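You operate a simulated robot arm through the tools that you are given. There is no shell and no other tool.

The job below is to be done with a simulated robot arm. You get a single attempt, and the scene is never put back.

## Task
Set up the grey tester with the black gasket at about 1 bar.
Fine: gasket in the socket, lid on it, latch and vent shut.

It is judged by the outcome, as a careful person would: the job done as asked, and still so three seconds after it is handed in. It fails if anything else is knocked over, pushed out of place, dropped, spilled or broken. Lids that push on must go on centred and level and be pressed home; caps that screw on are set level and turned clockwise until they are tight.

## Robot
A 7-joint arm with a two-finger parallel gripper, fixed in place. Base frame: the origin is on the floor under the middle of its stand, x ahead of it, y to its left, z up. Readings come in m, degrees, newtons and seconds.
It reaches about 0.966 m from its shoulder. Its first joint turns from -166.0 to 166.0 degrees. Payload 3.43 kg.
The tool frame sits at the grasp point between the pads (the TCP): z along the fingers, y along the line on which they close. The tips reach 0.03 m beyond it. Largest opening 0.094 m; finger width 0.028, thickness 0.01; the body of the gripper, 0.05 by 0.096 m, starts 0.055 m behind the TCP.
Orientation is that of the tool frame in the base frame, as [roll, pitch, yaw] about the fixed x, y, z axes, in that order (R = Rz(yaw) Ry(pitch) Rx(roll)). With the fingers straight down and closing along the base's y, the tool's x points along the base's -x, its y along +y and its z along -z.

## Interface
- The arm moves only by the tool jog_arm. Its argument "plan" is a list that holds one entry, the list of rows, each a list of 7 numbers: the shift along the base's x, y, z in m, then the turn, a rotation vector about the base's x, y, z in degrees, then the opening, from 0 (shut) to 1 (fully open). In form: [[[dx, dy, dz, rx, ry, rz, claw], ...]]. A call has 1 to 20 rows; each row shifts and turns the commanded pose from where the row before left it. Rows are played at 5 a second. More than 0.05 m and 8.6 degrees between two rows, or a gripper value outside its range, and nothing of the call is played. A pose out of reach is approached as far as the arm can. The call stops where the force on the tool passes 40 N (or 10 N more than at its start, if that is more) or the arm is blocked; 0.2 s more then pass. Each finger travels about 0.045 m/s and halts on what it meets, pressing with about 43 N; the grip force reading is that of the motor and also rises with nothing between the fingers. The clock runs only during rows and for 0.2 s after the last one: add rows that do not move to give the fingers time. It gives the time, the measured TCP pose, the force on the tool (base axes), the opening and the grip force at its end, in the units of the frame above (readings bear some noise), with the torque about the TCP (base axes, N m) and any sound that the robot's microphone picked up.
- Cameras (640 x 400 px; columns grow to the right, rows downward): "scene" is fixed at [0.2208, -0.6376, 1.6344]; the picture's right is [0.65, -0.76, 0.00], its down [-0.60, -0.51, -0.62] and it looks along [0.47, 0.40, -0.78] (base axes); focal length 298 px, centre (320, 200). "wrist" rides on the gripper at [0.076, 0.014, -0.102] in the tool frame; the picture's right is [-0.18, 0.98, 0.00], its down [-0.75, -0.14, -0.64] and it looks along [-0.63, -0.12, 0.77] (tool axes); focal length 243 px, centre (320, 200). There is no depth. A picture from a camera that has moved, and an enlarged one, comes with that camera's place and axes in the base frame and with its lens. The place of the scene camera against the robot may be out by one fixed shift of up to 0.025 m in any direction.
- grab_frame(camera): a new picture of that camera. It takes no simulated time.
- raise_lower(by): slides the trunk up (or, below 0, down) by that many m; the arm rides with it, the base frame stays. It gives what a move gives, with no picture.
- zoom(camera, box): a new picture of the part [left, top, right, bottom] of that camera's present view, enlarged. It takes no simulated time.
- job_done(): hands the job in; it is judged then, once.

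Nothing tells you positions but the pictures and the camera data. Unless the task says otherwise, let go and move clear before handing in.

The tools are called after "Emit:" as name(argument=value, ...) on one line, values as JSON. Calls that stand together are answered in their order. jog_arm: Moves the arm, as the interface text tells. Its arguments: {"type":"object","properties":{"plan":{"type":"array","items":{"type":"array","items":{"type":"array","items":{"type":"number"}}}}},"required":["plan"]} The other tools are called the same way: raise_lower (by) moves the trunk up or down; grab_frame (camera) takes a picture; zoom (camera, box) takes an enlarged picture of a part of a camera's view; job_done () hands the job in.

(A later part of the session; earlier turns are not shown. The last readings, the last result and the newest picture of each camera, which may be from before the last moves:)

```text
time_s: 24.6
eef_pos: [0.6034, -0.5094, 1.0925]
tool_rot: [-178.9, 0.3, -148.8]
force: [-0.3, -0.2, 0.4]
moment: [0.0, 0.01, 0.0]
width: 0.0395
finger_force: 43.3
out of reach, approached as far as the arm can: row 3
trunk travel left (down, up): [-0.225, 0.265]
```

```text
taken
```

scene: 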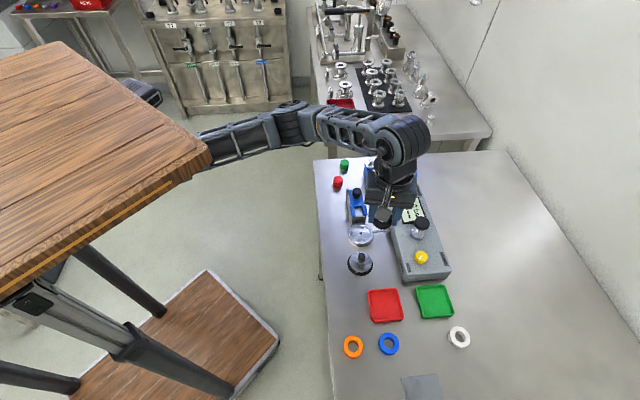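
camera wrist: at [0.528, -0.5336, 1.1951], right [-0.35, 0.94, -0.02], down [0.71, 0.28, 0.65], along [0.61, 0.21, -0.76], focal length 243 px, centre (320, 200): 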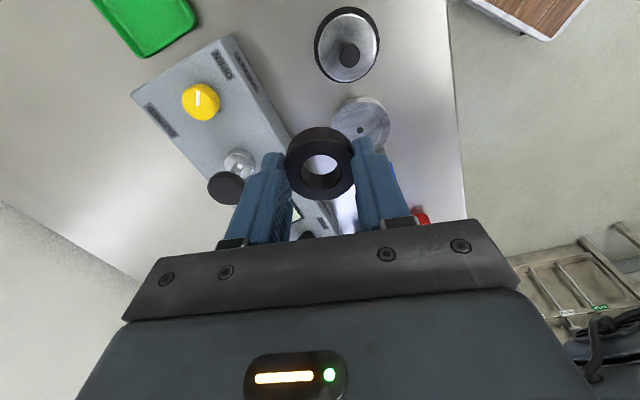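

The gripper is now near the lid/socket area, slightly tilted (about 1°) because one row hit a limit. I'll zoom in on the socket and lid from here.

Emit:
zoom(camera="wrist", box=[280, 0, 440, 160])

Emit:
zoom(camera="scene", box=[335, 180, 425, 250])

```text
2.50 times, centred on (360, 80) of wrist
camera zoom: at [0.528, -0.5336, 1.1951], right [-0.35, 0.94, -0.02], down [0.71, 0.28, 0.65], along [0.61, 0.21, -0.76], focal length 606 px, centre (220, 500)
```

zoom: 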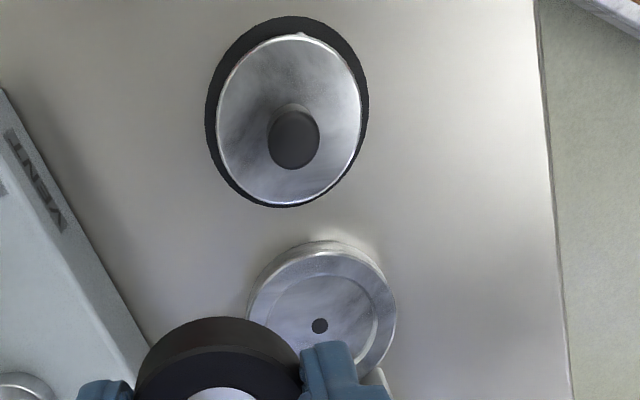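

```text
5.71 times, centred on (380, 215) of scene
camera zoom: at [0.2208, -0.6376, 1.6344], right [0.65, -0.76, 0.0], down [-0.6, -0.51, -0.62], along [0.47, 0.4, -0.78], focal length 1701 px, centre (-23, 114)
```

zoom: 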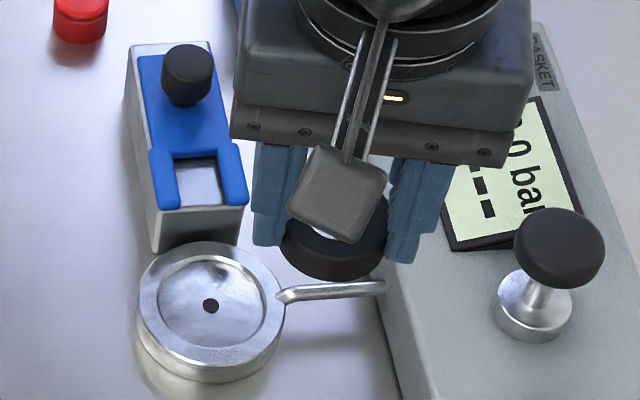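

Both the socket and lid are visible. I'll level the tool and move directly above the socket estimate (0.6305, -0.4485), staying high.

Emit:
jog_arm(plan=[[[0.008, 0.0145, 0, 0.4, 0.41, 0, 0.35], [0.008, 0.0145, 0, 0.385, 0.415, 0, 0.35], [0.007, 0.0145, 0, 0, 0, 0, 0.35], [0.007, 0.0142, 0, 0, 0, 0, 0.35], [0, 0, 0, 0, 0, 0, 0.35]]])

Emit:
zoom(camera="wrist", box=[240, 20, 400, 140])

Emit:
zoom(camera="scene", box=[325, 180, 415, 250])

```text
time_s: 25.8
eef_pos: [0.6317, -0.4511, 1.093]
tool_rot: [-180.0, 0.0, -148.8]
force: [0.3, 0.4, 0.5]
moment: [-0.03, 0.0, -0.02]
width: 0.0394
finger_force: 42.7
trunk travel left (down, up): [-0.225, 0.265]
```

```text
3.33 times, centred on (320, 80) of wrist
camera zoom: at [0.5584, -0.4782, 1.1976], right [-0.35, 0.94, 0.0], down [0.72, 0.27, 0.64], along [0.6, 0.22, -0.77], focal length 809 px, centre (320, 600)
```

zoom: 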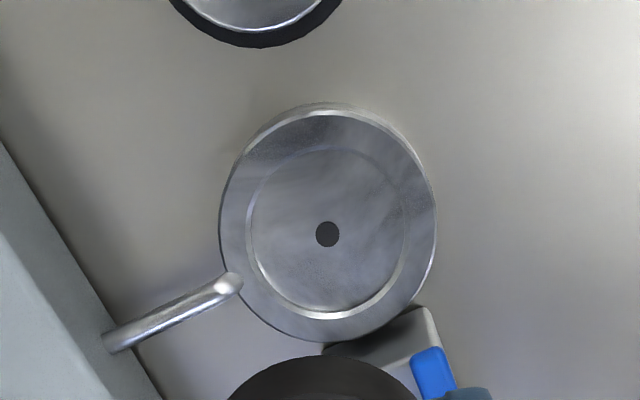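

```text
5.71 times, centred on (370, 215) of scene
camera zoom: at [0.2208, -0.6376, 1.6344], right [0.65, -0.76, 0.0], down [-0.6, -0.51, -0.62], along [0.47, 0.4, -0.78], focal length 1701 px, centre (34, 114)
```

zoom: 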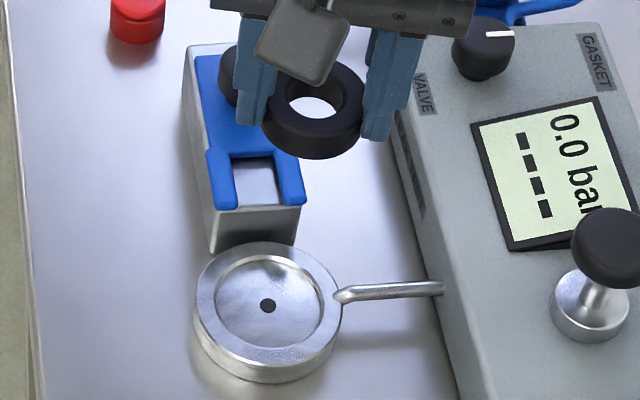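

The socket's centre comes out at (0.632, -0.447), floor z≈0.909 and rim z≈0.918–0.920, so the gasket should stand slightly above the rim. I'll check how the gasket sits in the fingers.

Emit:
zoom(camera="wrist", box=[260, 110, 380, 210])

Emit:
zoom(camera="scene", box=[350, 180, 400, 215])

```text
4.00 times, centred on (320, 160) of wrist
camera zoom: at [0.5584, -0.4782, 1.1976], right [-0.35, 0.94, 0.0], down [0.72, 0.27, 0.64], along [0.6, 0.22, -0.77], focal length 970 px, centre (320, 360)
```

zoom: 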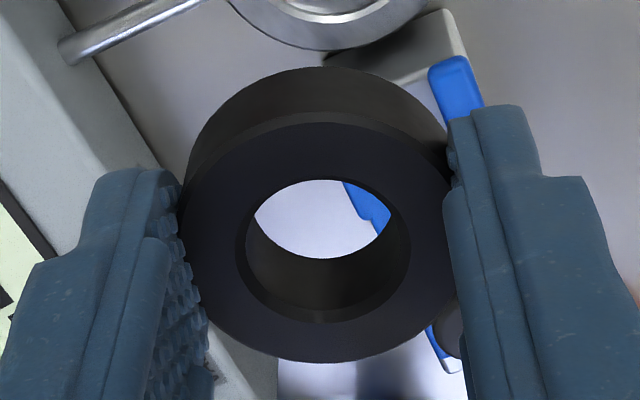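

```text
11.43 times, centred on (375, 198) of scene
camera zoom: at [0.2208, -0.6376, 1.6344], right [0.65, -0.76, 0.0], down [-0.6, -0.51, -0.62], along [0.47, 0.4, -0.78], focal length 3403 px, centre (-309, 229)
```

zoom: 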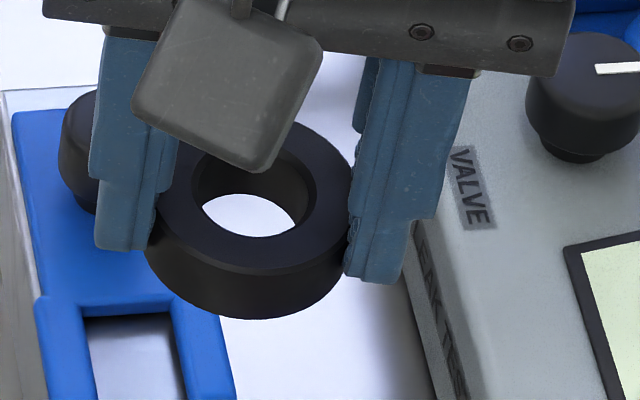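

The gasket sits roughly 3–4 mm forward of the TCP in the hand. I'll turn to yaw ≈190° so the fingers stay clear of the pipe and latch, align over the socket, and descend part-way to check.

Emit:
jog_arm(plan=[[[-0.0006, 0.001, 0, 0, 0, -7, 0.35], [-0.0006, 0.001, -0.01, 0, 0, -7, 0.35], [-0.0006, 0.001, -0.02, 0, 0, -7, 0.35], [0, 0, -0.03, 0, 0, 0, 0.35], [0, 0, -0.03, 0, 0, 0, 0.35], [0, 0, -0.02, 0, 0, 0, 0.35], [0, 0, 0, 0, 0, 0, 0.35]]])

Emit:
grab_frame(camera="wrist")

Emit:
zoom(camera="scene", box=[335, 205, 395, 250])

```text
time_s: 27.4
eef_pos: [0.6299, -0.4479, 0.9836]
tool_rot: [-179.9, 0.0, -169.8]
force: [0.5, 0.4, 0.3]
moment: [0.0, -0.02, 0.0]
width: 0.0396
finger_force: 42.9
trunk travel left (down, up): [-0.225, 0.265]
```

```text
taken
camera wrist: at [0.5505, -0.4464, 1.0864], right [0.01, 1.0, 0.0], down [0.77, -0.01, 0.64], along [0.64, -0.01, -0.77], focal length 243 px, centre (320, 200)
```

wrist: 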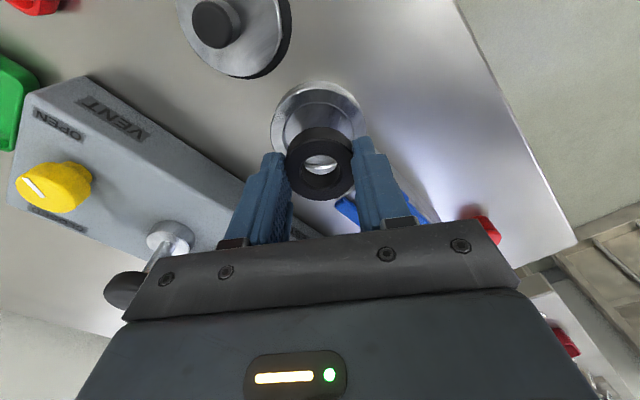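

```text
8.89 times, centred on (365, 228) of scene
camera zoom: at [0.2208, -0.6376, 1.6344], right [0.65, -0.76, 0.0], down [-0.6, -0.51, -0.62], along [0.47, 0.4, -0.78], focal length 2647 px, centre (-80, -44)
```

zoom: 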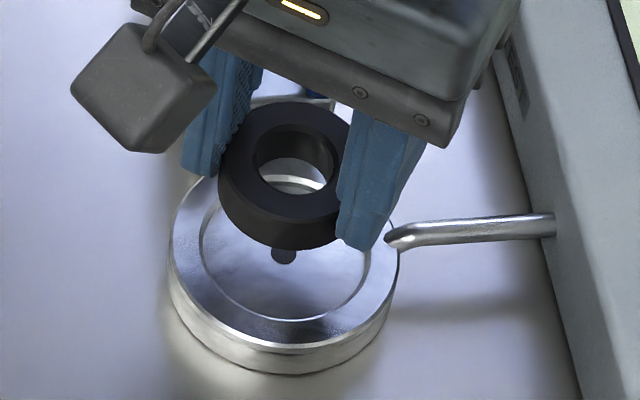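

From the scene view I'm comparing the gasket's projected landing spot with the socket's hole. I'll zoom tighter to measure it.

Emit:
zoom(camera="scene", box=[350, 210, 386, 246])

Emit:
zoom(camera="wrist", box=[260, 70, 380, 210])

```text
11.11 times, centred on (368, 228) of scene
camera zoom: at [0.2208, -0.6376, 1.6344], right [0.65, -0.76, 0.0], down [-0.6, -0.51, -0.62], along [0.47, 0.4, -0.78], focal length 3308 px, centre (-213, -111)
```

zoom: 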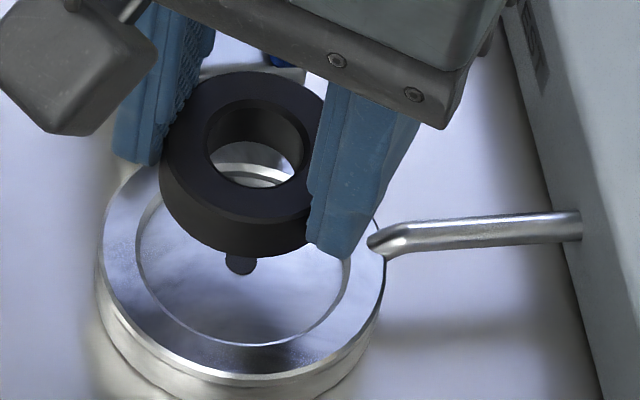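

```text
2.86 times, centred on (320, 140) of wrist
camera zoom: at [0.5505, -0.4464, 1.0864], right [0.01, 1.0, 0.0], down [0.77, -0.01, 0.64], along [0.64, -0.01, -0.77], focal length 693 px, centre (320, 371)
```

zoom: 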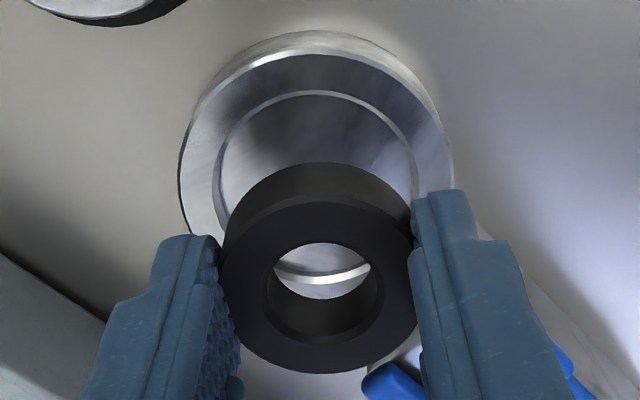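

Both views agree within a couple of millimetres; a small correction of about (+0.8, -2) mm is due. I'll apply it, lower until the gasket's bottom is just above the rim, and check again.

Emit:
jog_arm(plan=[[[0.0008, -0.002, -0.01, 0, 0, 0, 0.35], [0, 0, -0.012, 0, 0, 0, 0.35], [0, 0, 0, 0, 0, 0, 0.35]]])

Emit:
zoom(camera="scene", box=[350, 210, 386, 246])

Emit:
zoom(camera="wrist", box=[260, 70, 380, 210])

```text
time_s: 28.2
eef_pos: [0.6304, -0.4503, 0.961]
tool_rot: [180.0, 0.0, -169.8]
force: [-0.2, -0.6, 0.3]
moment: [0.0, -0.03, 0.01]
width: 0.0393
finger_force: 43.1
trunk travel left (down, up): [-0.225, 0.265]
```

```text
11.11 times, centred on (368, 228) of scene
camera zoom: at [0.2208, -0.6376, 1.6344], right [0.65, -0.76, 0.0], down [-0.6, -0.51, -0.62], along [0.47, 0.4, -0.78], focal length 3308 px, centre (-213, -111)
```

zoom: 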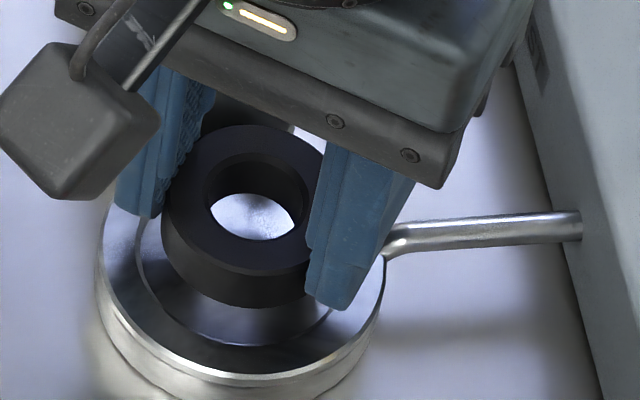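

```text
2.86 times, centred on (320, 140) of wrist
camera zoom: at [0.5514, -0.4488, 1.0647], right [0.01, 1.0, 0.0], down [0.77, -0.01, 0.64], along [0.64, -0.01, -0.77], focal length 693 px, centre (320, 371)
```

zoom: 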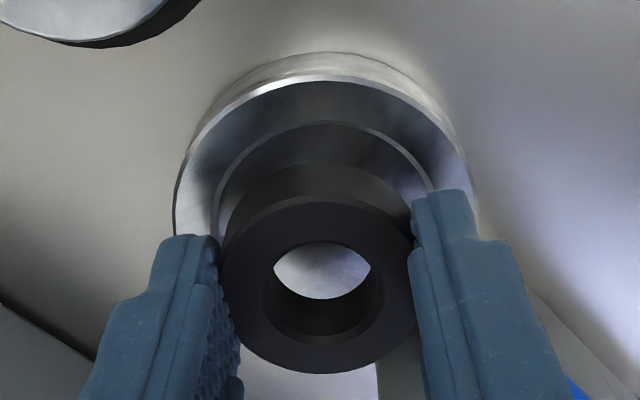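

It's aligned within about 1 mm. Lowering the final ~11 mm so the gasket enters the recess, with the tips just above the rim.

Emit:
jog_arm(plan=[[[0.0, 0, -0.004, 0, 0, 0, 0.35], [0, 0, -0.004, 0, 0, 0, 0.35], [0, 0, -0.003, 0, 0, 0, 0.35], [0, 0, 0, 0, 0, 0, 0.35]]])

Emit:
zoom(camera="scene", box=[350, 210, 386, 246])

Emit:
zoom(camera="wrist", box=[260, 70, 380, 210])

```text
time_s: 29.2
eef_pos: [0.6305, -0.4516, 0.9496]
tool_rot: [180.0, 0.0, -169.9]
force: [1.0, 0.6, -0.4]
moment: [-0.02, -0.02, -0.01]
width: 0.0396
finger_force: 42.7
trunk travel left (down, up): [-0.225, 0.265]
```

```text
11.11 times, centred on (368, 228) of scene
camera zoom: at [0.2208, -0.6376, 1.6344], right [0.65, -0.76, 0.0], down [-0.6, -0.51, -0.62], along [0.47, 0.4, -0.78], focal length 3308 px, centre (-213, -111)
```

zoom: 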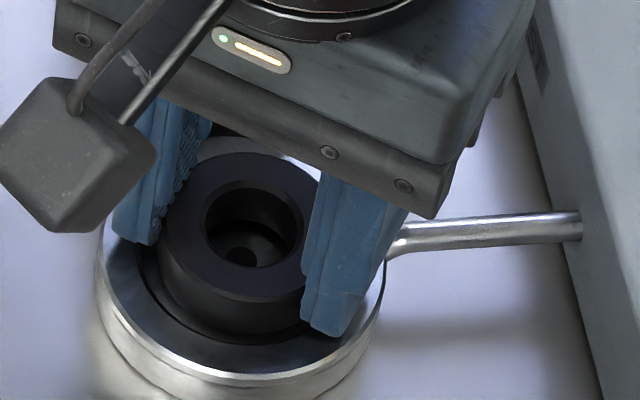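

```text
2.86 times, centred on (320, 140) of wrist
camera zoom: at [0.5512, -0.4492, 1.0532], right [0.01, 1.0, 0.0], down [0.77, -0.01, 0.64], along [0.64, -0.01, -0.77], focal length 693 px, centre (320, 371)
```

zoom: 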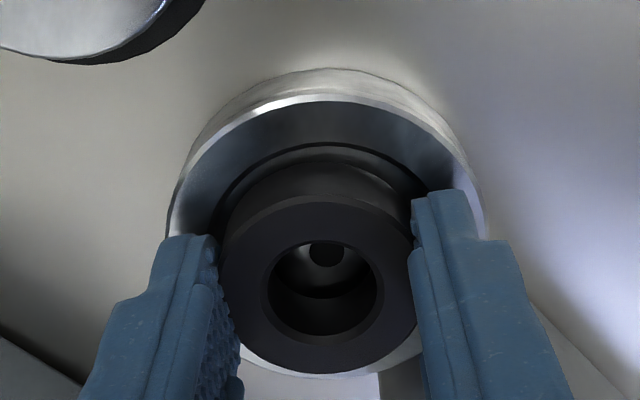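

The gasket is in the recess mouth and I can see the socket's port through its hole. Opening a little to release it.

Emit:
jog_arm(plan=[[[0, 0, 0, 0, 0, 0, 0.46], [0, 0, 0, 0, 0, 0, 0.5], [0, 0, 0, 0, 0, 0, 0.5], [0, 0, 0, 0, 0, 0, 0.5]]])

Emit:
zoom(camera="scene", box=[350, 210, 386, 246])

Emit:
zoom(camera="wrist", box=[260, 70, 380, 210])

```text
time_s: 30.2
eef_pos: [0.6315, -0.4508, 0.9503]
tool_rot: [-179.9, 0.0, -169.9]
force: [0.4, 0.1, 0.2]
moment: [0.02, -0.03, -0.02]
width: 0.0471
finger_force: 0.1
trunk travel left (down, up): [-0.225, 0.265]
```

```text
11.11 times, centred on (368, 228) of scene
camera zoom: at [0.2208, -0.6376, 1.6344], right [0.65, -0.76, 0.0], down [-0.6, -0.51, -0.62], along [0.47, 0.4, -0.78], focal length 3308 px, centre (-213, -111)
```

zoom: 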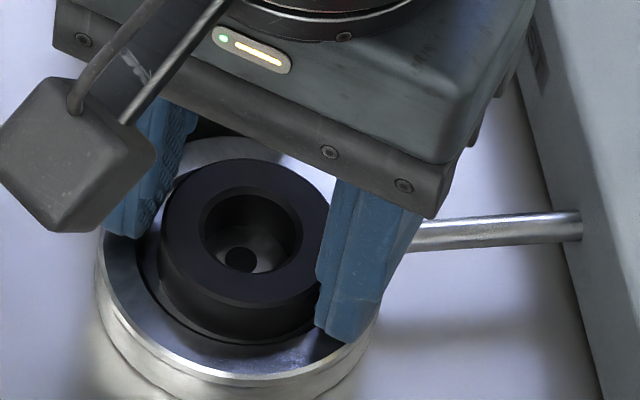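

```text
2.86 times, centred on (320, 140) of wrist
camera zoom: at [0.5513, -0.4492, 1.0533], right [0.01, 1.0, 0.0], down [0.77, -0.01, 0.64], along [0.64, -0.01, -0.77], focal length 693 px, centre (320, 371)
```

zoom: 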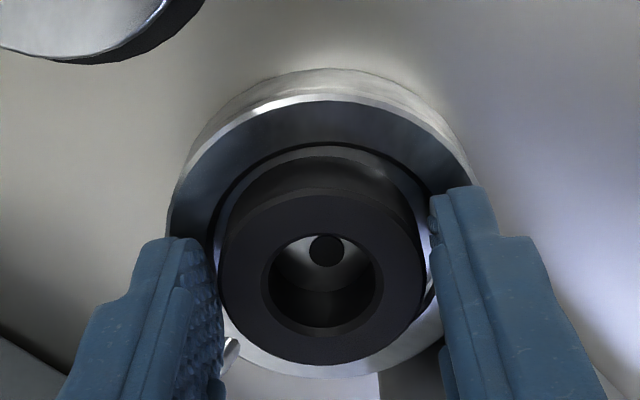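

The gasket dropped onto the recess floor. I'll lift straight up and look at how it sits.

Emit:
jog_arm(plan=[[[0, 0, 0.01, 0, 0, 0, 0.5], [0, 0, 0.02, 0, 0, 0, 0.55], [0, 0, 0.03, 0, 0, 0, 0.6], [0, 0, 0.04, 0, 0, 0, 0.6], [0, 0, 0.04, 0, 0, 0, 0.6], [0, 0, 0, 0, 0, 0, 0.6]]])

Emit:
grab_frame(camera="wrist")

Emit:
zoom(camera="scene", box=[340, 215, 390, 255])

Emit:
zoom(camera="wrist", box=[240, 20, 400, 140])

```text
time_s: 31.6
eef_pos: [0.6303, -0.4517, 1.09]
tool_rot: [-180.0, 0.0, -169.8]
force: [-0.5, 0.6, -0.5]
moment: [0.04, 0.0, -0.02]
width: 0.0564
finger_force: 0.0
trunk travel left (down, up): [-0.225, 0.265]
```

```text
taken
camera wrist: at [0.5517, -0.4496, 1.1941], right [0.01, 1.0, 0.0], down [0.77, -0.01, 0.64], along [0.64, -0.01, -0.77], focal length 243 px, centre (320, 200)
```

wrist: 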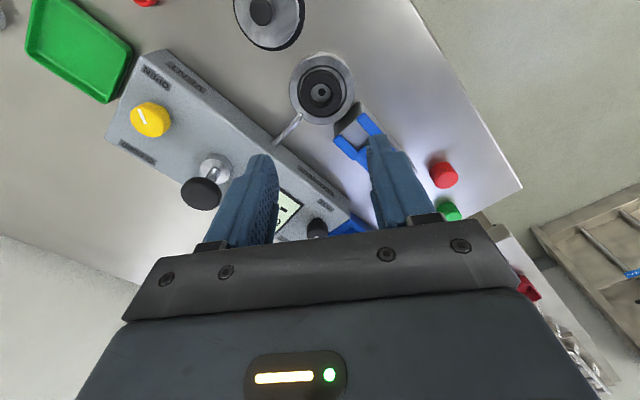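

```text
10.00 times, centred on (365, 235) of scene
camera zoom: at [0.2208, -0.6376, 1.6344], right [0.65, -0.76, 0.0], down [-0.6, -0.51, -0.62], along [0.47, 0.4, -0.78], focal length 2977 px, centre (-130, -150)
```

zoom: 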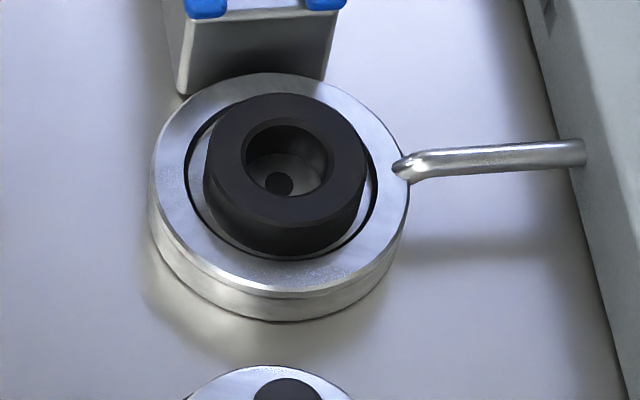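

```text
3.33 times, centred on (320, 80) of wrist
camera zoom: at [0.5517, -0.4496, 1.1941], right [0.01, 1.0, 0.0], down [0.77, -0.01, 0.64], along [0.64, -0.01, -0.77], focal length 809 px, centre (320, 600)
```

zoom: 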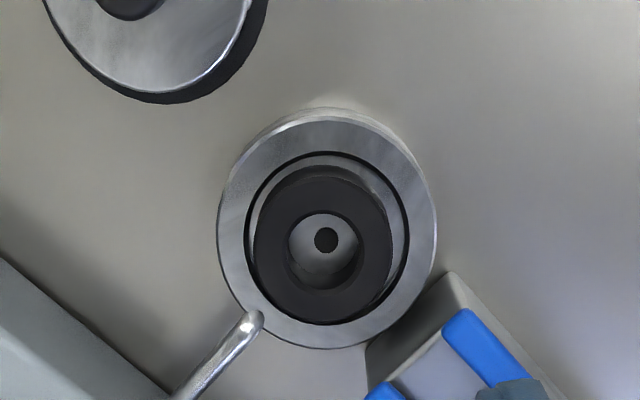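

The gasket is seated in the recess, nicely centred. Next is the lid: I'll move above it (near (0.55, -0.50)) to look closely.

Emit:
jog_arm(plan=[[[-0.02, -0.013, 0, 0, 0, 0, 0.8], [-0.02, -0.013, 0, 0, 0, 0, 0.8], [-0.02, -0.012, 0, 0, 0, 0, 0.8], [-0.02, -0.012, 0, 0, 0, 0, 0.8], [0, 0, 0, 0, 0, 0, 0.8]]])

Emit:
grab_frame(camera="wrist")

Emit:
zoom(camera="wrist", box=[240, 20, 400, 140])

```text
time_s: 32.8
eef_pos: [0.5499, -0.5018, 1.0903]
tool_rot: [179.9, 0.0, -169.8]
force: [0.3, -0.6, -0.3]
moment: [0.0, -0.02, 0.05]
width: 0.0749
finger_force: 0.1
trunk travel left (down, up): [-0.225, 0.265]
```

```text
taken
camera wrist: at [0.4717, -0.4998, 1.1935], right [0.01, 1.0, 0.0], down [0.77, -0.01, 0.64], along [0.64, -0.01, -0.77], focal length 243 px, centre (320, 200)
```

wrist: 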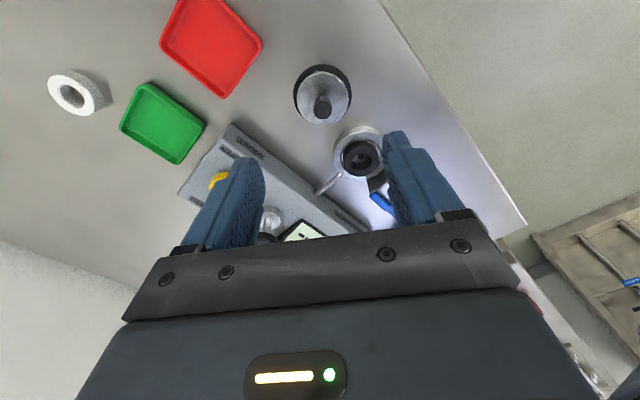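

```text
3.33 times, centred on (320, 80) of wrist
camera zoom: at [0.4717, -0.4998, 1.1935], right [0.01, 1.0, 0.0], down [0.77, -0.01, 0.64], along [0.64, -0.01, -0.77], focal length 809 px, centre (320, 600)
```

zoom: 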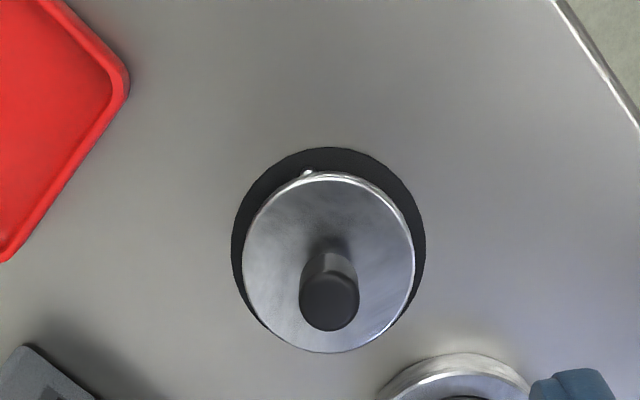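

The lid's centre is about (0.5605, -0.497), plate top z≈0.913 and knob top z≈0.944 with a diameter of 0.018. I'll align over the knob, narrow the opening and go down.

Emit:
jog_arm(plan=[[[0.006, 0.0016, -0.02, 0, 0, 0, 0.6], [0.0055, 0.0015, -0.03, 0, 0, 0, 0.55], [0, 0, -0.03, 0, 0, 0, 0.55], [0, 0, -0.02, 0, 0, 0, 0.55], [0, 0, 0, 0, 0, 0, 0.55]]])

Emit:
zoom(camera="wrist", box=[220, 60, 420, 220])

Emit:
zoom(camera="scene", box=[335, 235, 395, 285])

```text
time_s: 34.0
eef_pos: [0.5626, -0.4978, 0.9904]
tool_rot: [-179.9, 0.0, -169.9]
force: [1.1, -0.4, -0.6]
moment: [0.02, -0.02, -0.03]
width: 0.0517
finger_force: 0.1
trunk travel left (down, up): [-0.225, 0.265]
```

```text
2.50 times, centred on (320, 140) of wrist
camera zoom: at [0.4838, -0.4961, 1.0941], right [0.01, 1.0, 0.0], down [0.77, -0.01, 0.64], along [0.64, -0.01, -0.77], focal length 606 px, centre (320, 350)
```

zoom: 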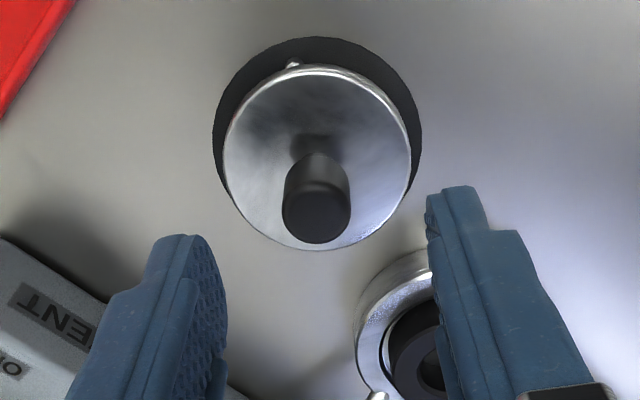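

```text
8.00 times, centred on (365, 260) of scene
camera zoom: at [0.2208, -0.6376, 1.6344], right [0.65, -0.76, 0.0], down [-0.6, -0.51, -0.62], along [0.47, 0.4, -0.78], focal length 2382 px, centre (-40, -280)
```

zoom: 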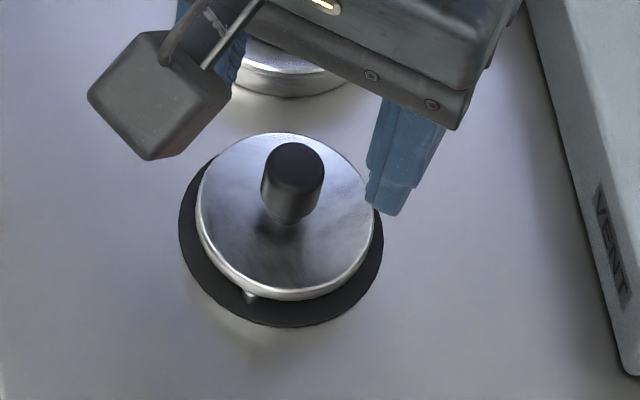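

Alignment over the knob is within 1 mm. Descending to TCP z≈0.951 so the tips stay above the plate, then closing on the knob.

Emit:
jog_arm(plan=[[[-0.0006, -0.0008, -0.015, 0, 0, 0, 0.5], [0, 0, -0.015, 0, 0, 0, 0.45], [0, 0, -0.011, 0, 0, 0, 0.45], [0, 0, 0, 0, 0, 0, 0.45]]])

Emit:
zoom(camera="wrist", box=[220, 60, 420, 220])

Emit:
zoom(camera="scene", box=[335, 235, 395, 285])

```text
time_s: 35.0
eef_pos: [0.5615, -0.4991, 0.9492]
tool_rot: [179.9, 0.1, -169.7]
force: [-0.1, 0.1, 0.8]
moment: [-0.02, 0.0, -0.02]
width: 0.0424
finger_force: 0.0
trunk travel left (down, up): [-0.225, 0.265]
```

```text
2.50 times, centred on (320, 140) of wrist
camera zoom: at [0.4824, -0.497, 1.0531], right [0.01, 1.0, 0.0], down [0.77, -0.01, 0.64], along [0.64, -0.01, -0.77], focal length 606 px, centre (320, 350)
```

zoom: 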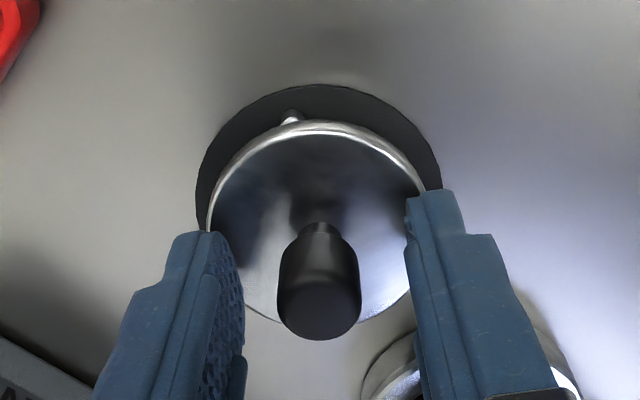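

```text
8.00 times, centred on (365, 260) of scene
camera zoom: at [0.2208, -0.6376, 1.6344], right [0.65, -0.76, 0.0], down [-0.6, -0.51, -0.62], along [0.47, 0.4, -0.78], focal length 2382 px, centre (-40, -280)
```

zoom: 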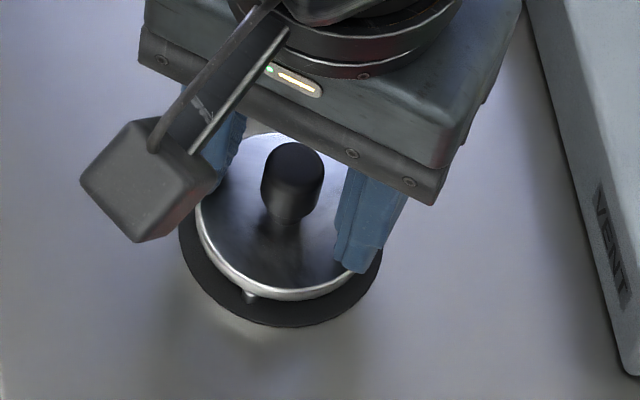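

The knob sits between the fingers. I'll nudge 2 mm forward and close on it.

Emit:
jog_arm(plan=[[[0.002, 0, 0, 0, 0, 0, 0.35], [0, 0, 0, 0, 0, 0, 0.2], [0, 0, 0, 0, 0, 0, 0.1], [0, 0, 0, 0, 0, 0, 0.1], [0, 0, 0, 0, 0, 0, 0.1]]])

Emit:
zoom(camera="wrist", box=[220, 60, 420, 220])

Emit:
zoom(camera="scene", box=[335, 235, 395, 285])

```text
time_s: 36.2
eef_pos: [0.5627, -0.499, 0.9491]
tool_rot: [-180.0, 0.0, -169.8]
force: [0.2, -0.9, 0.3]
moment: [-0.04, -0.06, -0.02]
width: 0.018
finger_force: 42.5
trunk travel left (down, up): [-0.225, 0.265]
```

```text
2.50 times, centred on (320, 140) of wrist
camera zoom: at [0.4845, -0.4969, 1.0526], right [0.01, 1.0, 0.0], down [0.77, -0.01, 0.64], along [0.64, -0.01, -0.77], focal length 606 px, centre (320, 350)
```

zoom: 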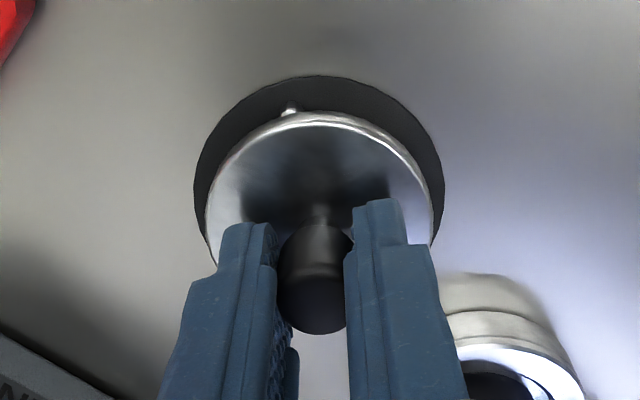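

```text
8.00 times, centred on (365, 260) of scene
camera zoom: at [0.2208, -0.6376, 1.6344], right [0.65, -0.76, 0.0], down [-0.6, -0.51, -0.62], along [0.47, 0.4, -0.78], focal length 2382 px, centre (-40, -280)
```

zoom: 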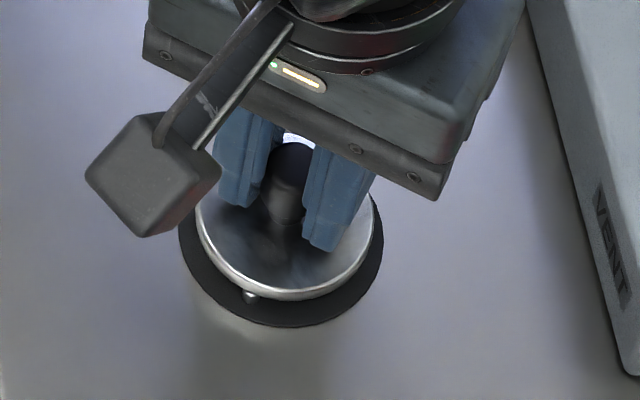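

The knob is gripped (0.018 m). Lifting the lid straight up and checking that it is level.

Emit:
jog_arm(plan=[[[0, 0, 0.01, 0, 0, 0, 0.1], [0, 0, 0.02, 0, 0, 0, 0.1], [0, 0, 0.025, 0, 0, 0, 0.1], [0, 0, 0.025, 0, 0, 0, 0.1], [0, 0, 0, 0, 0, 0, 0.1]]])

Emit:
zoom(camera="wrist", box=[220, 60, 420, 220])

Emit:
zoom(camera="scene", box=[335, 215, 395, 275])

```text
time_s: 37.4
eef_pos: [0.5642, -0.4981, 1.0287]
tool_rot: [-180.0, 0.1, -169.8]
force: [-0.1, -0.5, -1.9]
moment: [-0.03, -0.03, 0.03]
width: 0.0181
finger_force: 42.9
trunk travel left (down, up): [-0.225, 0.265]
```

```text
2.50 times, centred on (320, 140) of wrist
camera zoom: at [0.4848, -0.497, 1.1319], right [0.01, 1.0, 0.0], down [0.77, -0.01, 0.64], along [0.64, -0.01, -0.77], focal length 606 px, centre (320, 350)
```

zoom: 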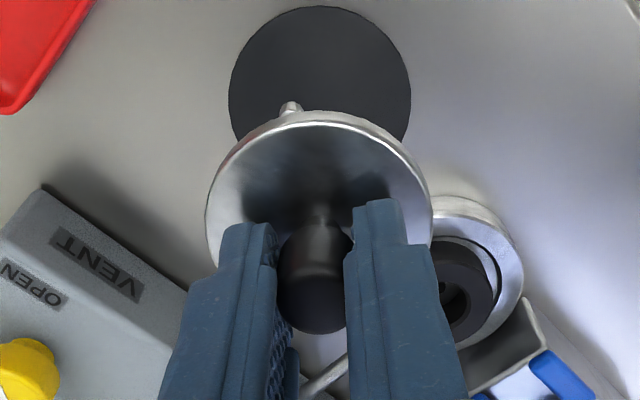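

```text
6.67 times, centred on (365, 245) of scene
camera zoom: at [0.2208, -0.6376, 1.6344], right [0.65, -0.76, 0.0], down [-0.6, -0.51, -0.62], along [0.47, 0.4, -0.78], focal length 1985 px, centre (20, -100)
```

zoom: 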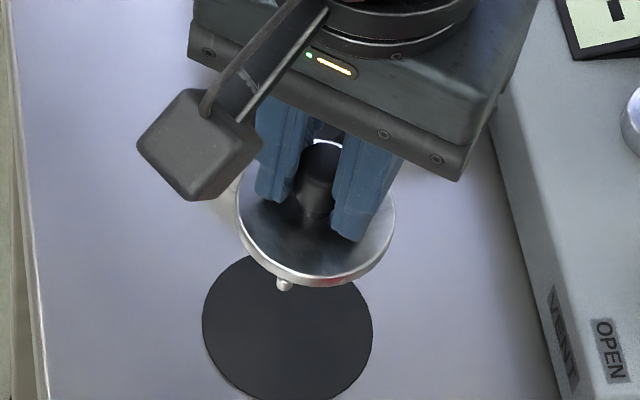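

The lid is level with the knob upright. Moving over the socket at this height, to TCP (0.6338, -0.4472).

Emit:
jog_arm(plan=[[[0.018, 0.0125, 0, 0, 0, 0, 0.1], [0.018, 0.0125, 0, 0, 0, 0, 0.1], [0.018, 0.0125, 0, 0, 0, 0, 0.1], [0.0177, 0.0126, 0, 0, 0, 0, 0.1], [0, 0, 0, 0, 0, 0, 0.1], [0, 0, -0.025, 0, 0, 0, 0.1], [0, 0, -0.015, 0, 0, 0, 0.1], [0, 0, 0, 0, 0, 0, 0.1]]])

Emit:
zoom(camera="wrist", box=[220, 60, 420, 220])

Emit:
zoom(camera="scene", box=[335, 195, 395, 255])

```text
time_s: 39.2
eef_pos: [0.6365, -0.4487, 0.9885]
tool_rot: [-180.0, 0.0, -169.8]
force: [0.2, -0.8, -1.8]
moment: [0.0, 0.0, -0.01]
width: 0.018
finger_force: 42.6
trunk travel left (down, up): [-0.225, 0.265]
```

```text
2.50 times, centred on (320, 140) of wrist
camera zoom: at [0.5577, -0.4461, 1.0918], right [0.01, 1.0, 0.0], down [0.77, -0.01, 0.64], along [0.64, -0.01, -0.77], focal length 606 px, centre (320, 350)
```

zoom: 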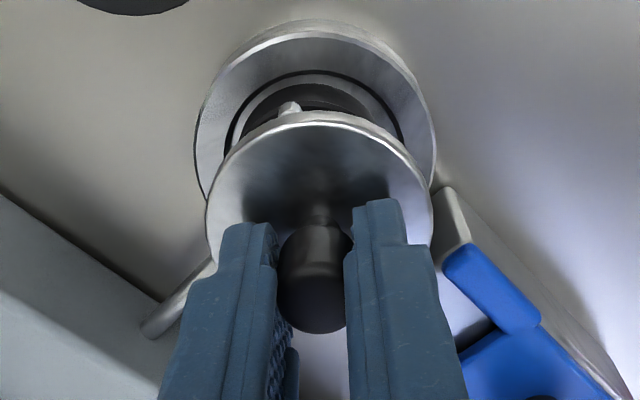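

```text
6.67 times, centred on (365, 225) of scene
camera zoom: at [0.2208, -0.6376, 1.6344], right [0.65, -0.76, 0.0], down [-0.6, -0.51, -0.62], along [0.47, 0.4, -0.78], focal length 1985 px, centre (20, 33)
```

zoom: 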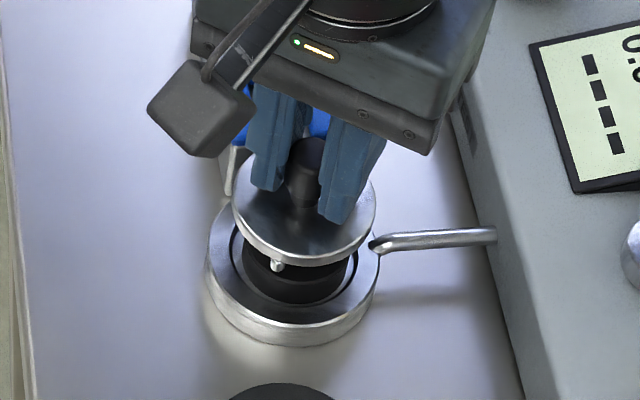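

The lid is over the socket within a millimetre or two. I'll apply a small correction, lower to just above the gasket and check the gap.

Emit:
jog_arm(plan=[[[-0.0009, -0.0007, -0.007, 0, 0, 0, 0.1], [0, 0, -0.007, 0, 0, 0, 0.1], [0, 0, 0, 0, 0, 0, 0.1]]])

Emit:
zoom(camera="wrist", box=[220, 60, 420, 220])

Emit:
zoom(camera="scene", box=[345, 215, 385, 250])

```text
time_s: 40.0
eef_pos: [0.6345, -0.4492, 0.9753]
tool_rot: [179.9, 0.0, -169.9]
force: [-0.4, 0.6, -1.8]
moment: [0.01, -0.01, -0.02]
width: 0.018
finger_force: 43.4
trunk travel left (down, up): [-0.225, 0.265]
```

```text
2.50 times, centred on (320, 140) of wrist
camera zoom: at [0.5559, -0.4473, 1.0783], right [0.01, 1.0, 0.0], down [0.77, -0.01, 0.64], along [0.64, -0.01, -0.77], focal length 606 px, centre (320, 350)
```

zoom: 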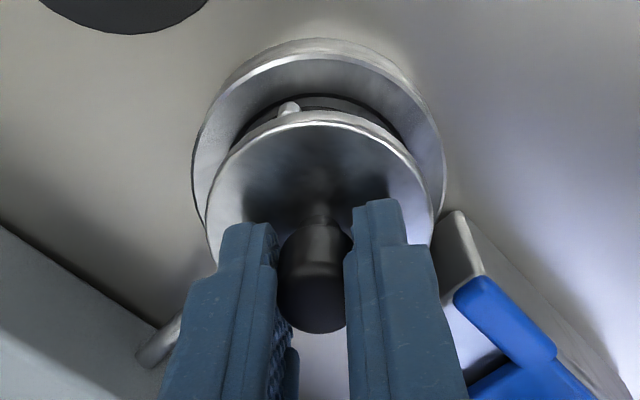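

```text
11.43 times, centred on (365, 232) of scene
camera zoom: at [0.2208, -0.6376, 1.6344], right [0.65, -0.76, 0.0], down [-0.6, -0.51, -0.62], along [0.47, 0.4, -0.78], focal length 3403 px, centre (-194, -171)
```

zoom: 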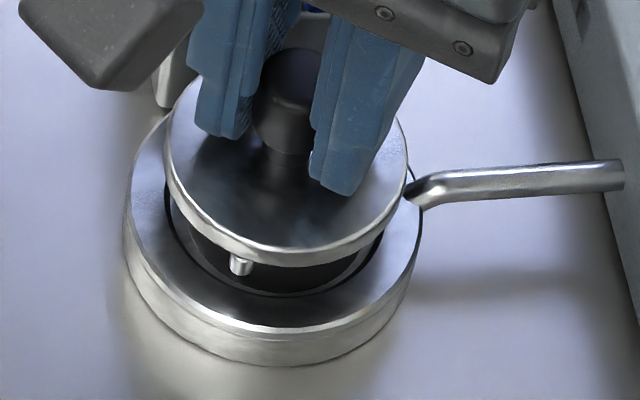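

There is a small pin under the lid's near edge. I'll zoom in closely to understand it before seating the lid.

Emit:
zoom(camera="scene", box=[360, 232, 376, 248])

Emit:
zoom(camera="wrist", box=[290, 80, 370, 130])

Emit:
zoom(camera="scene", box=[355, 222, 380, 250])

```text
16.00 times, centred on (368, 240) of scene
camera zoom: at [0.2208, -0.6376, 1.6344], right [0.65, -0.76, 0.0], down [-0.6, -0.51, -0.62], along [0.47, 0.4, -0.78], focal length 4764 px, centre (-448, -440)
```

zoom: 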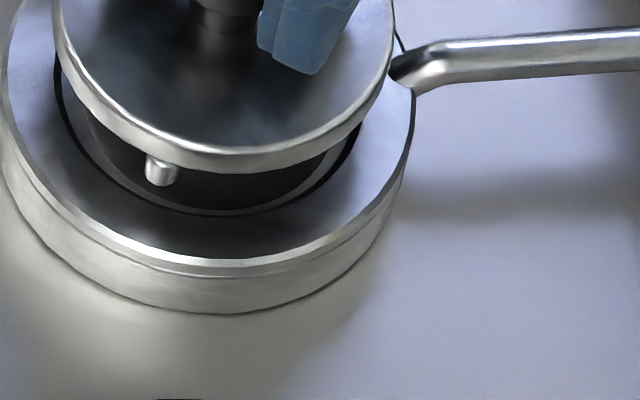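

```text
8.00 times, centred on (330, 105) of wrist
camera zoom: at [0.5559, -0.4473, 1.0783], right [0.01, 1.0, 0.0], down [0.77, -0.01, 0.64], along [0.64, -0.01, -0.77], focal length 1941 px, centre (240, 960)
```

zoom: 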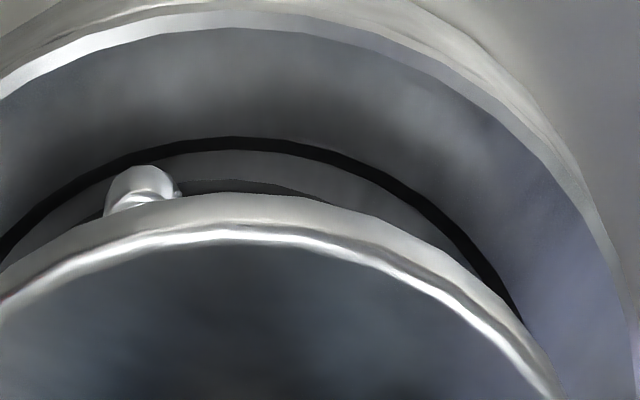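

```text
14.29 times, centred on (368, 236) of scene
camera zoom: at [0.2208, -0.6376, 1.6344], right [0.65, -0.76, 0.0], down [-0.6, -0.51, -0.62], along [0.47, 0.4, -0.78], focal length 4253 px, centre (-359, -314)
```

zoom: 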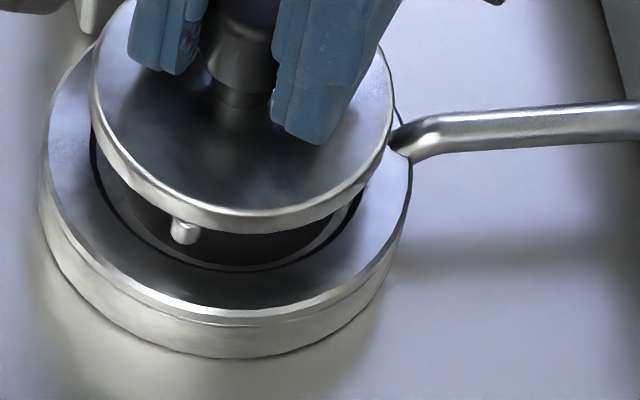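

The pin is a short vertical peg (about 9 mm) flush with the lid's edge. To learn whether there are several (feet) or just one, I'll raise the lid and turn it about 48° while watching from the scene camera.

Emit:
jog_arm(plan=[[[0, 0, 0.02, 0, 0, 0, 0.1], [0, 0, 0.03, 0, 0, 0, 0.1], [0, 0, 0.02, 0, 0, -6, 0.1], [0, 0, 0, 0, 0, -7, 0.1], [0, 0, 0, 0, 0, -7, 0.1], [0, 0, 0, 0, 0, -7, 0.1], [0, 0, 0, 0, 0, -7, 0.1], [0, 0, 0, 0, 0, -7, 0.1], [0, 0, 0, 0, 0, -7, 0.1], [0, 0, 0, 0, 0, 0, 0.1]]])

Emit:
zoom(camera="scene", box=[340, 195, 390, 245])

Emit:
grab_frame(camera="wrist")

```text
time_s: 42.2
eef_pos: [0.634, -0.4482, 1.0457]
tool_rot: [180.0, 0.1, 142.1]
force: [-0.4, 0.1, -1.4]
moment: [0.0, -0.03, 0.01]
width: 0.0181
finger_force: 42.2
trunk travel left (down, up): [-0.225, 0.265]
```

```text
8.00 times, centred on (365, 220) of scene
camera zoom: at [0.2208, -0.6376, 1.6344], right [0.65, -0.76, 0.0], down [-0.6, -0.51, -0.62], along [0.47, 0.4, -0.78], focal length 2382 px, centre (-40, 40)
```

zoom: 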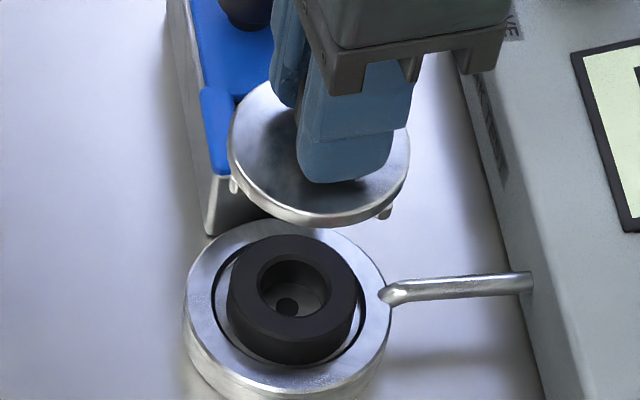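

```text
taken
camera wrist: at [0.582, -0.3902, 1.1487], right [0.75, 0.66, 0.0], down [0.51, -0.57, 0.64], along [0.42, -0.48, -0.77], focal length 243 px, centre (320, 200)
```

wrist: 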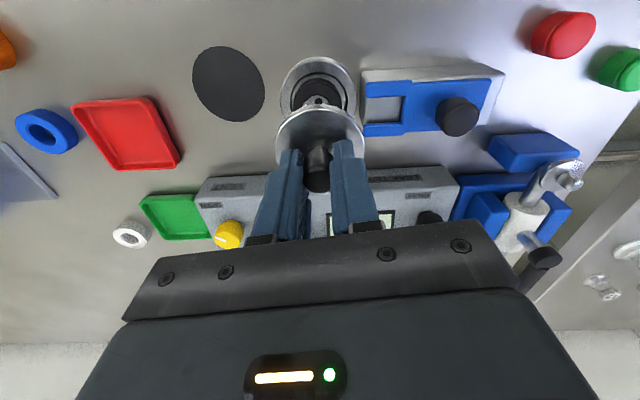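

There are three pegs at 120°, so they act as feet or stops under the lid. With the lid at this yaw none of them is near the pipe. I'll look closer at the latch heights and socket from here.

Emit:
zoom(camera="wrist", box=[260, 40, 520, 200])

Emit:
zoom(camera="scene", box=[340, 180, 390, 220])

```text
2.46 times, centred on (390, 120) of wrist
camera zoom: at [0.582, -0.3902, 1.1487], right [0.75, 0.66, 0.0], down [0.51, -0.57, 0.64], along [0.42, -0.48, -0.77], focal length 597 px, centre (148, 397)
```

zoom: 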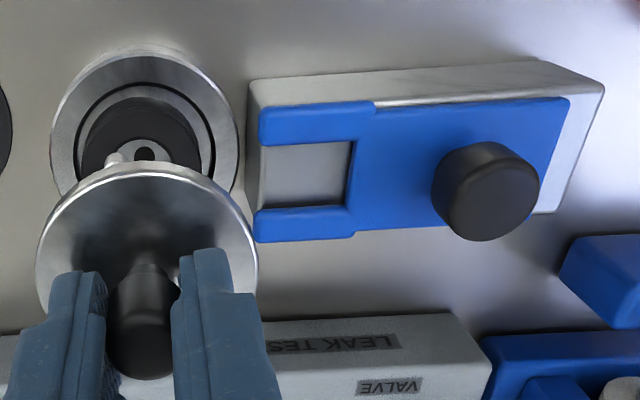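

```text
10.00 times, centred on (365, 200) of scene
camera zoom: at [0.2208, -0.6376, 1.6344], right [0.65, -0.76, 0.0], down [-0.6, -0.51, -0.62], along [0.47, 0.4, -0.78], focal length 2977 px, centre (-130, 200)
```

zoom: 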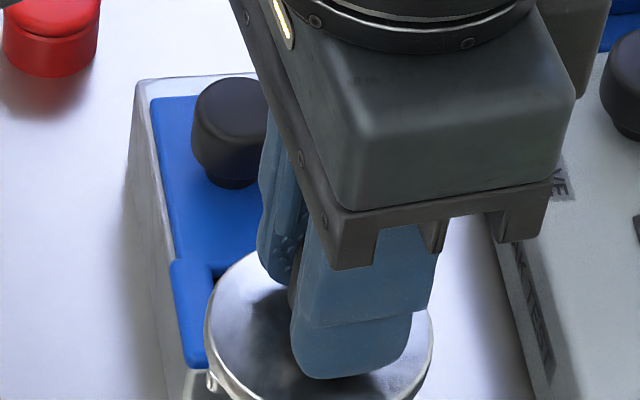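

The latch slides along the 45° line toward the socket with its fork at about z 0.935–0.941, and its slot (0.022 m) fits around the lid knob. Now lowering the lid at this yaw to just above the gasket.

Emit:
jog_arm(plan=[[[-0.0008, 0, -0.02, 0, 0, 0, 0.1], [0, 0, -0.02, 0, 0, 0, 0.1], [0, 0, -0.02, 0, 0, 0, 0.1], [0, 0, -0.01, 0, 0, 0, 0.1], [0, 0, 0, 0, 0, 0, 0.1]]])

Emit:
zoom(camera="wrist", box=[220, 60, 420, 220])

Emit:
zoom(camera="scene", box=[345, 210, 390, 250])

```text
time_s: 43.4
eef_pos: [0.6313, -0.4489, 0.9758]
tool_rot: [-179.9, 0.0, 142.1]
force: [-0.3, 0.2, -1.7]
moment: [0.0, -0.01, 0.03]
width: 0.018
finger_force: 42.6
trunk travel left (down, up): [-0.225, 0.265]
```

```text
2.50 times, centred on (320, 140) of wrist
camera zoom: at [0.58, -0.3901, 1.0789], right [0.75, 0.66, 0.0], down [0.51, -0.57, 0.64], along [0.43, -0.48, -0.77], focal length 606 px, centre (320, 350)
```

zoom: 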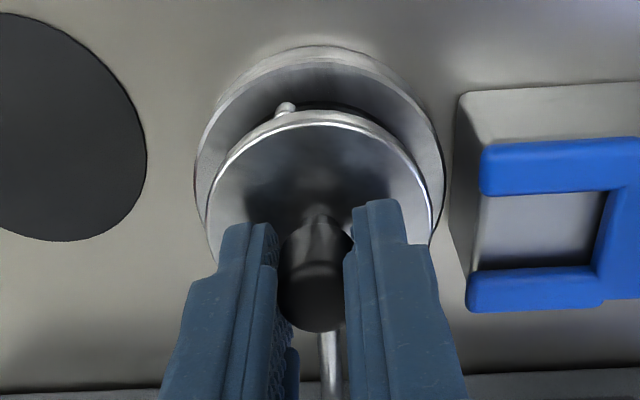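

```text
10.00 times, centred on (368, 230) of scene
camera zoom: at [0.2208, -0.6376, 1.6344], right [0.65, -0.76, 0.0], down [-0.6, -0.51, -0.62], along [0.47, 0.4, -0.78], focal length 2977 px, centre (-155, -100)
```

zoom: 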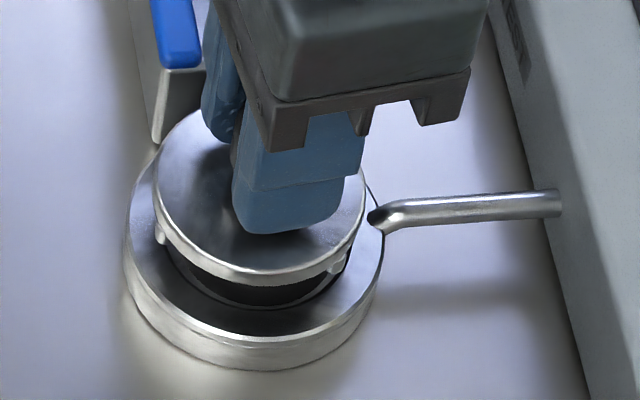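

Well aligned laterally; the scene view suggests about 1 mm more toward the box. I'll apply that and lower slowly, watching the force.

Emit:
jog_arm(plan=[[[0.0008, -0.0009, -0.003, 0, 0, 0, 0.1], [0, 0, -0.003, 0, 0, 0, 0.1], [0, 0, -0.002, 0, 0, 0, 0.1], [0, 0, 0, 0, 0, 0, 0.1]]])

Emit:
zoom(camera="scene", box=[345, 210, 390, 250])

```text
time_s: 44.4
eef_pos: [0.6347, -0.4491, 0.969]
tool_rot: [-179.9, 0.3, 142.3]
force: [2.3, 0.7, 31.4]
moment: [0.22, -0.24, -0.11]
width: 0.018
finger_force: 43.0
trunk travel left (down, up): [-0.225, 0.265]
```

```text
10.00 times, centred on (368, 230) of scene
camera zoom: at [0.2208, -0.6376, 1.6344], right [0.65, -0.76, 0.0], down [-0.6, -0.51, -0.62], along [0.47, 0.4, -0.78], focal length 2977 px, centre (-155, -100)
```

zoom: 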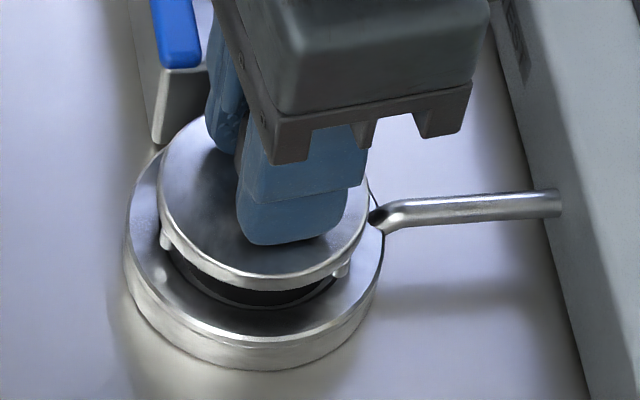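

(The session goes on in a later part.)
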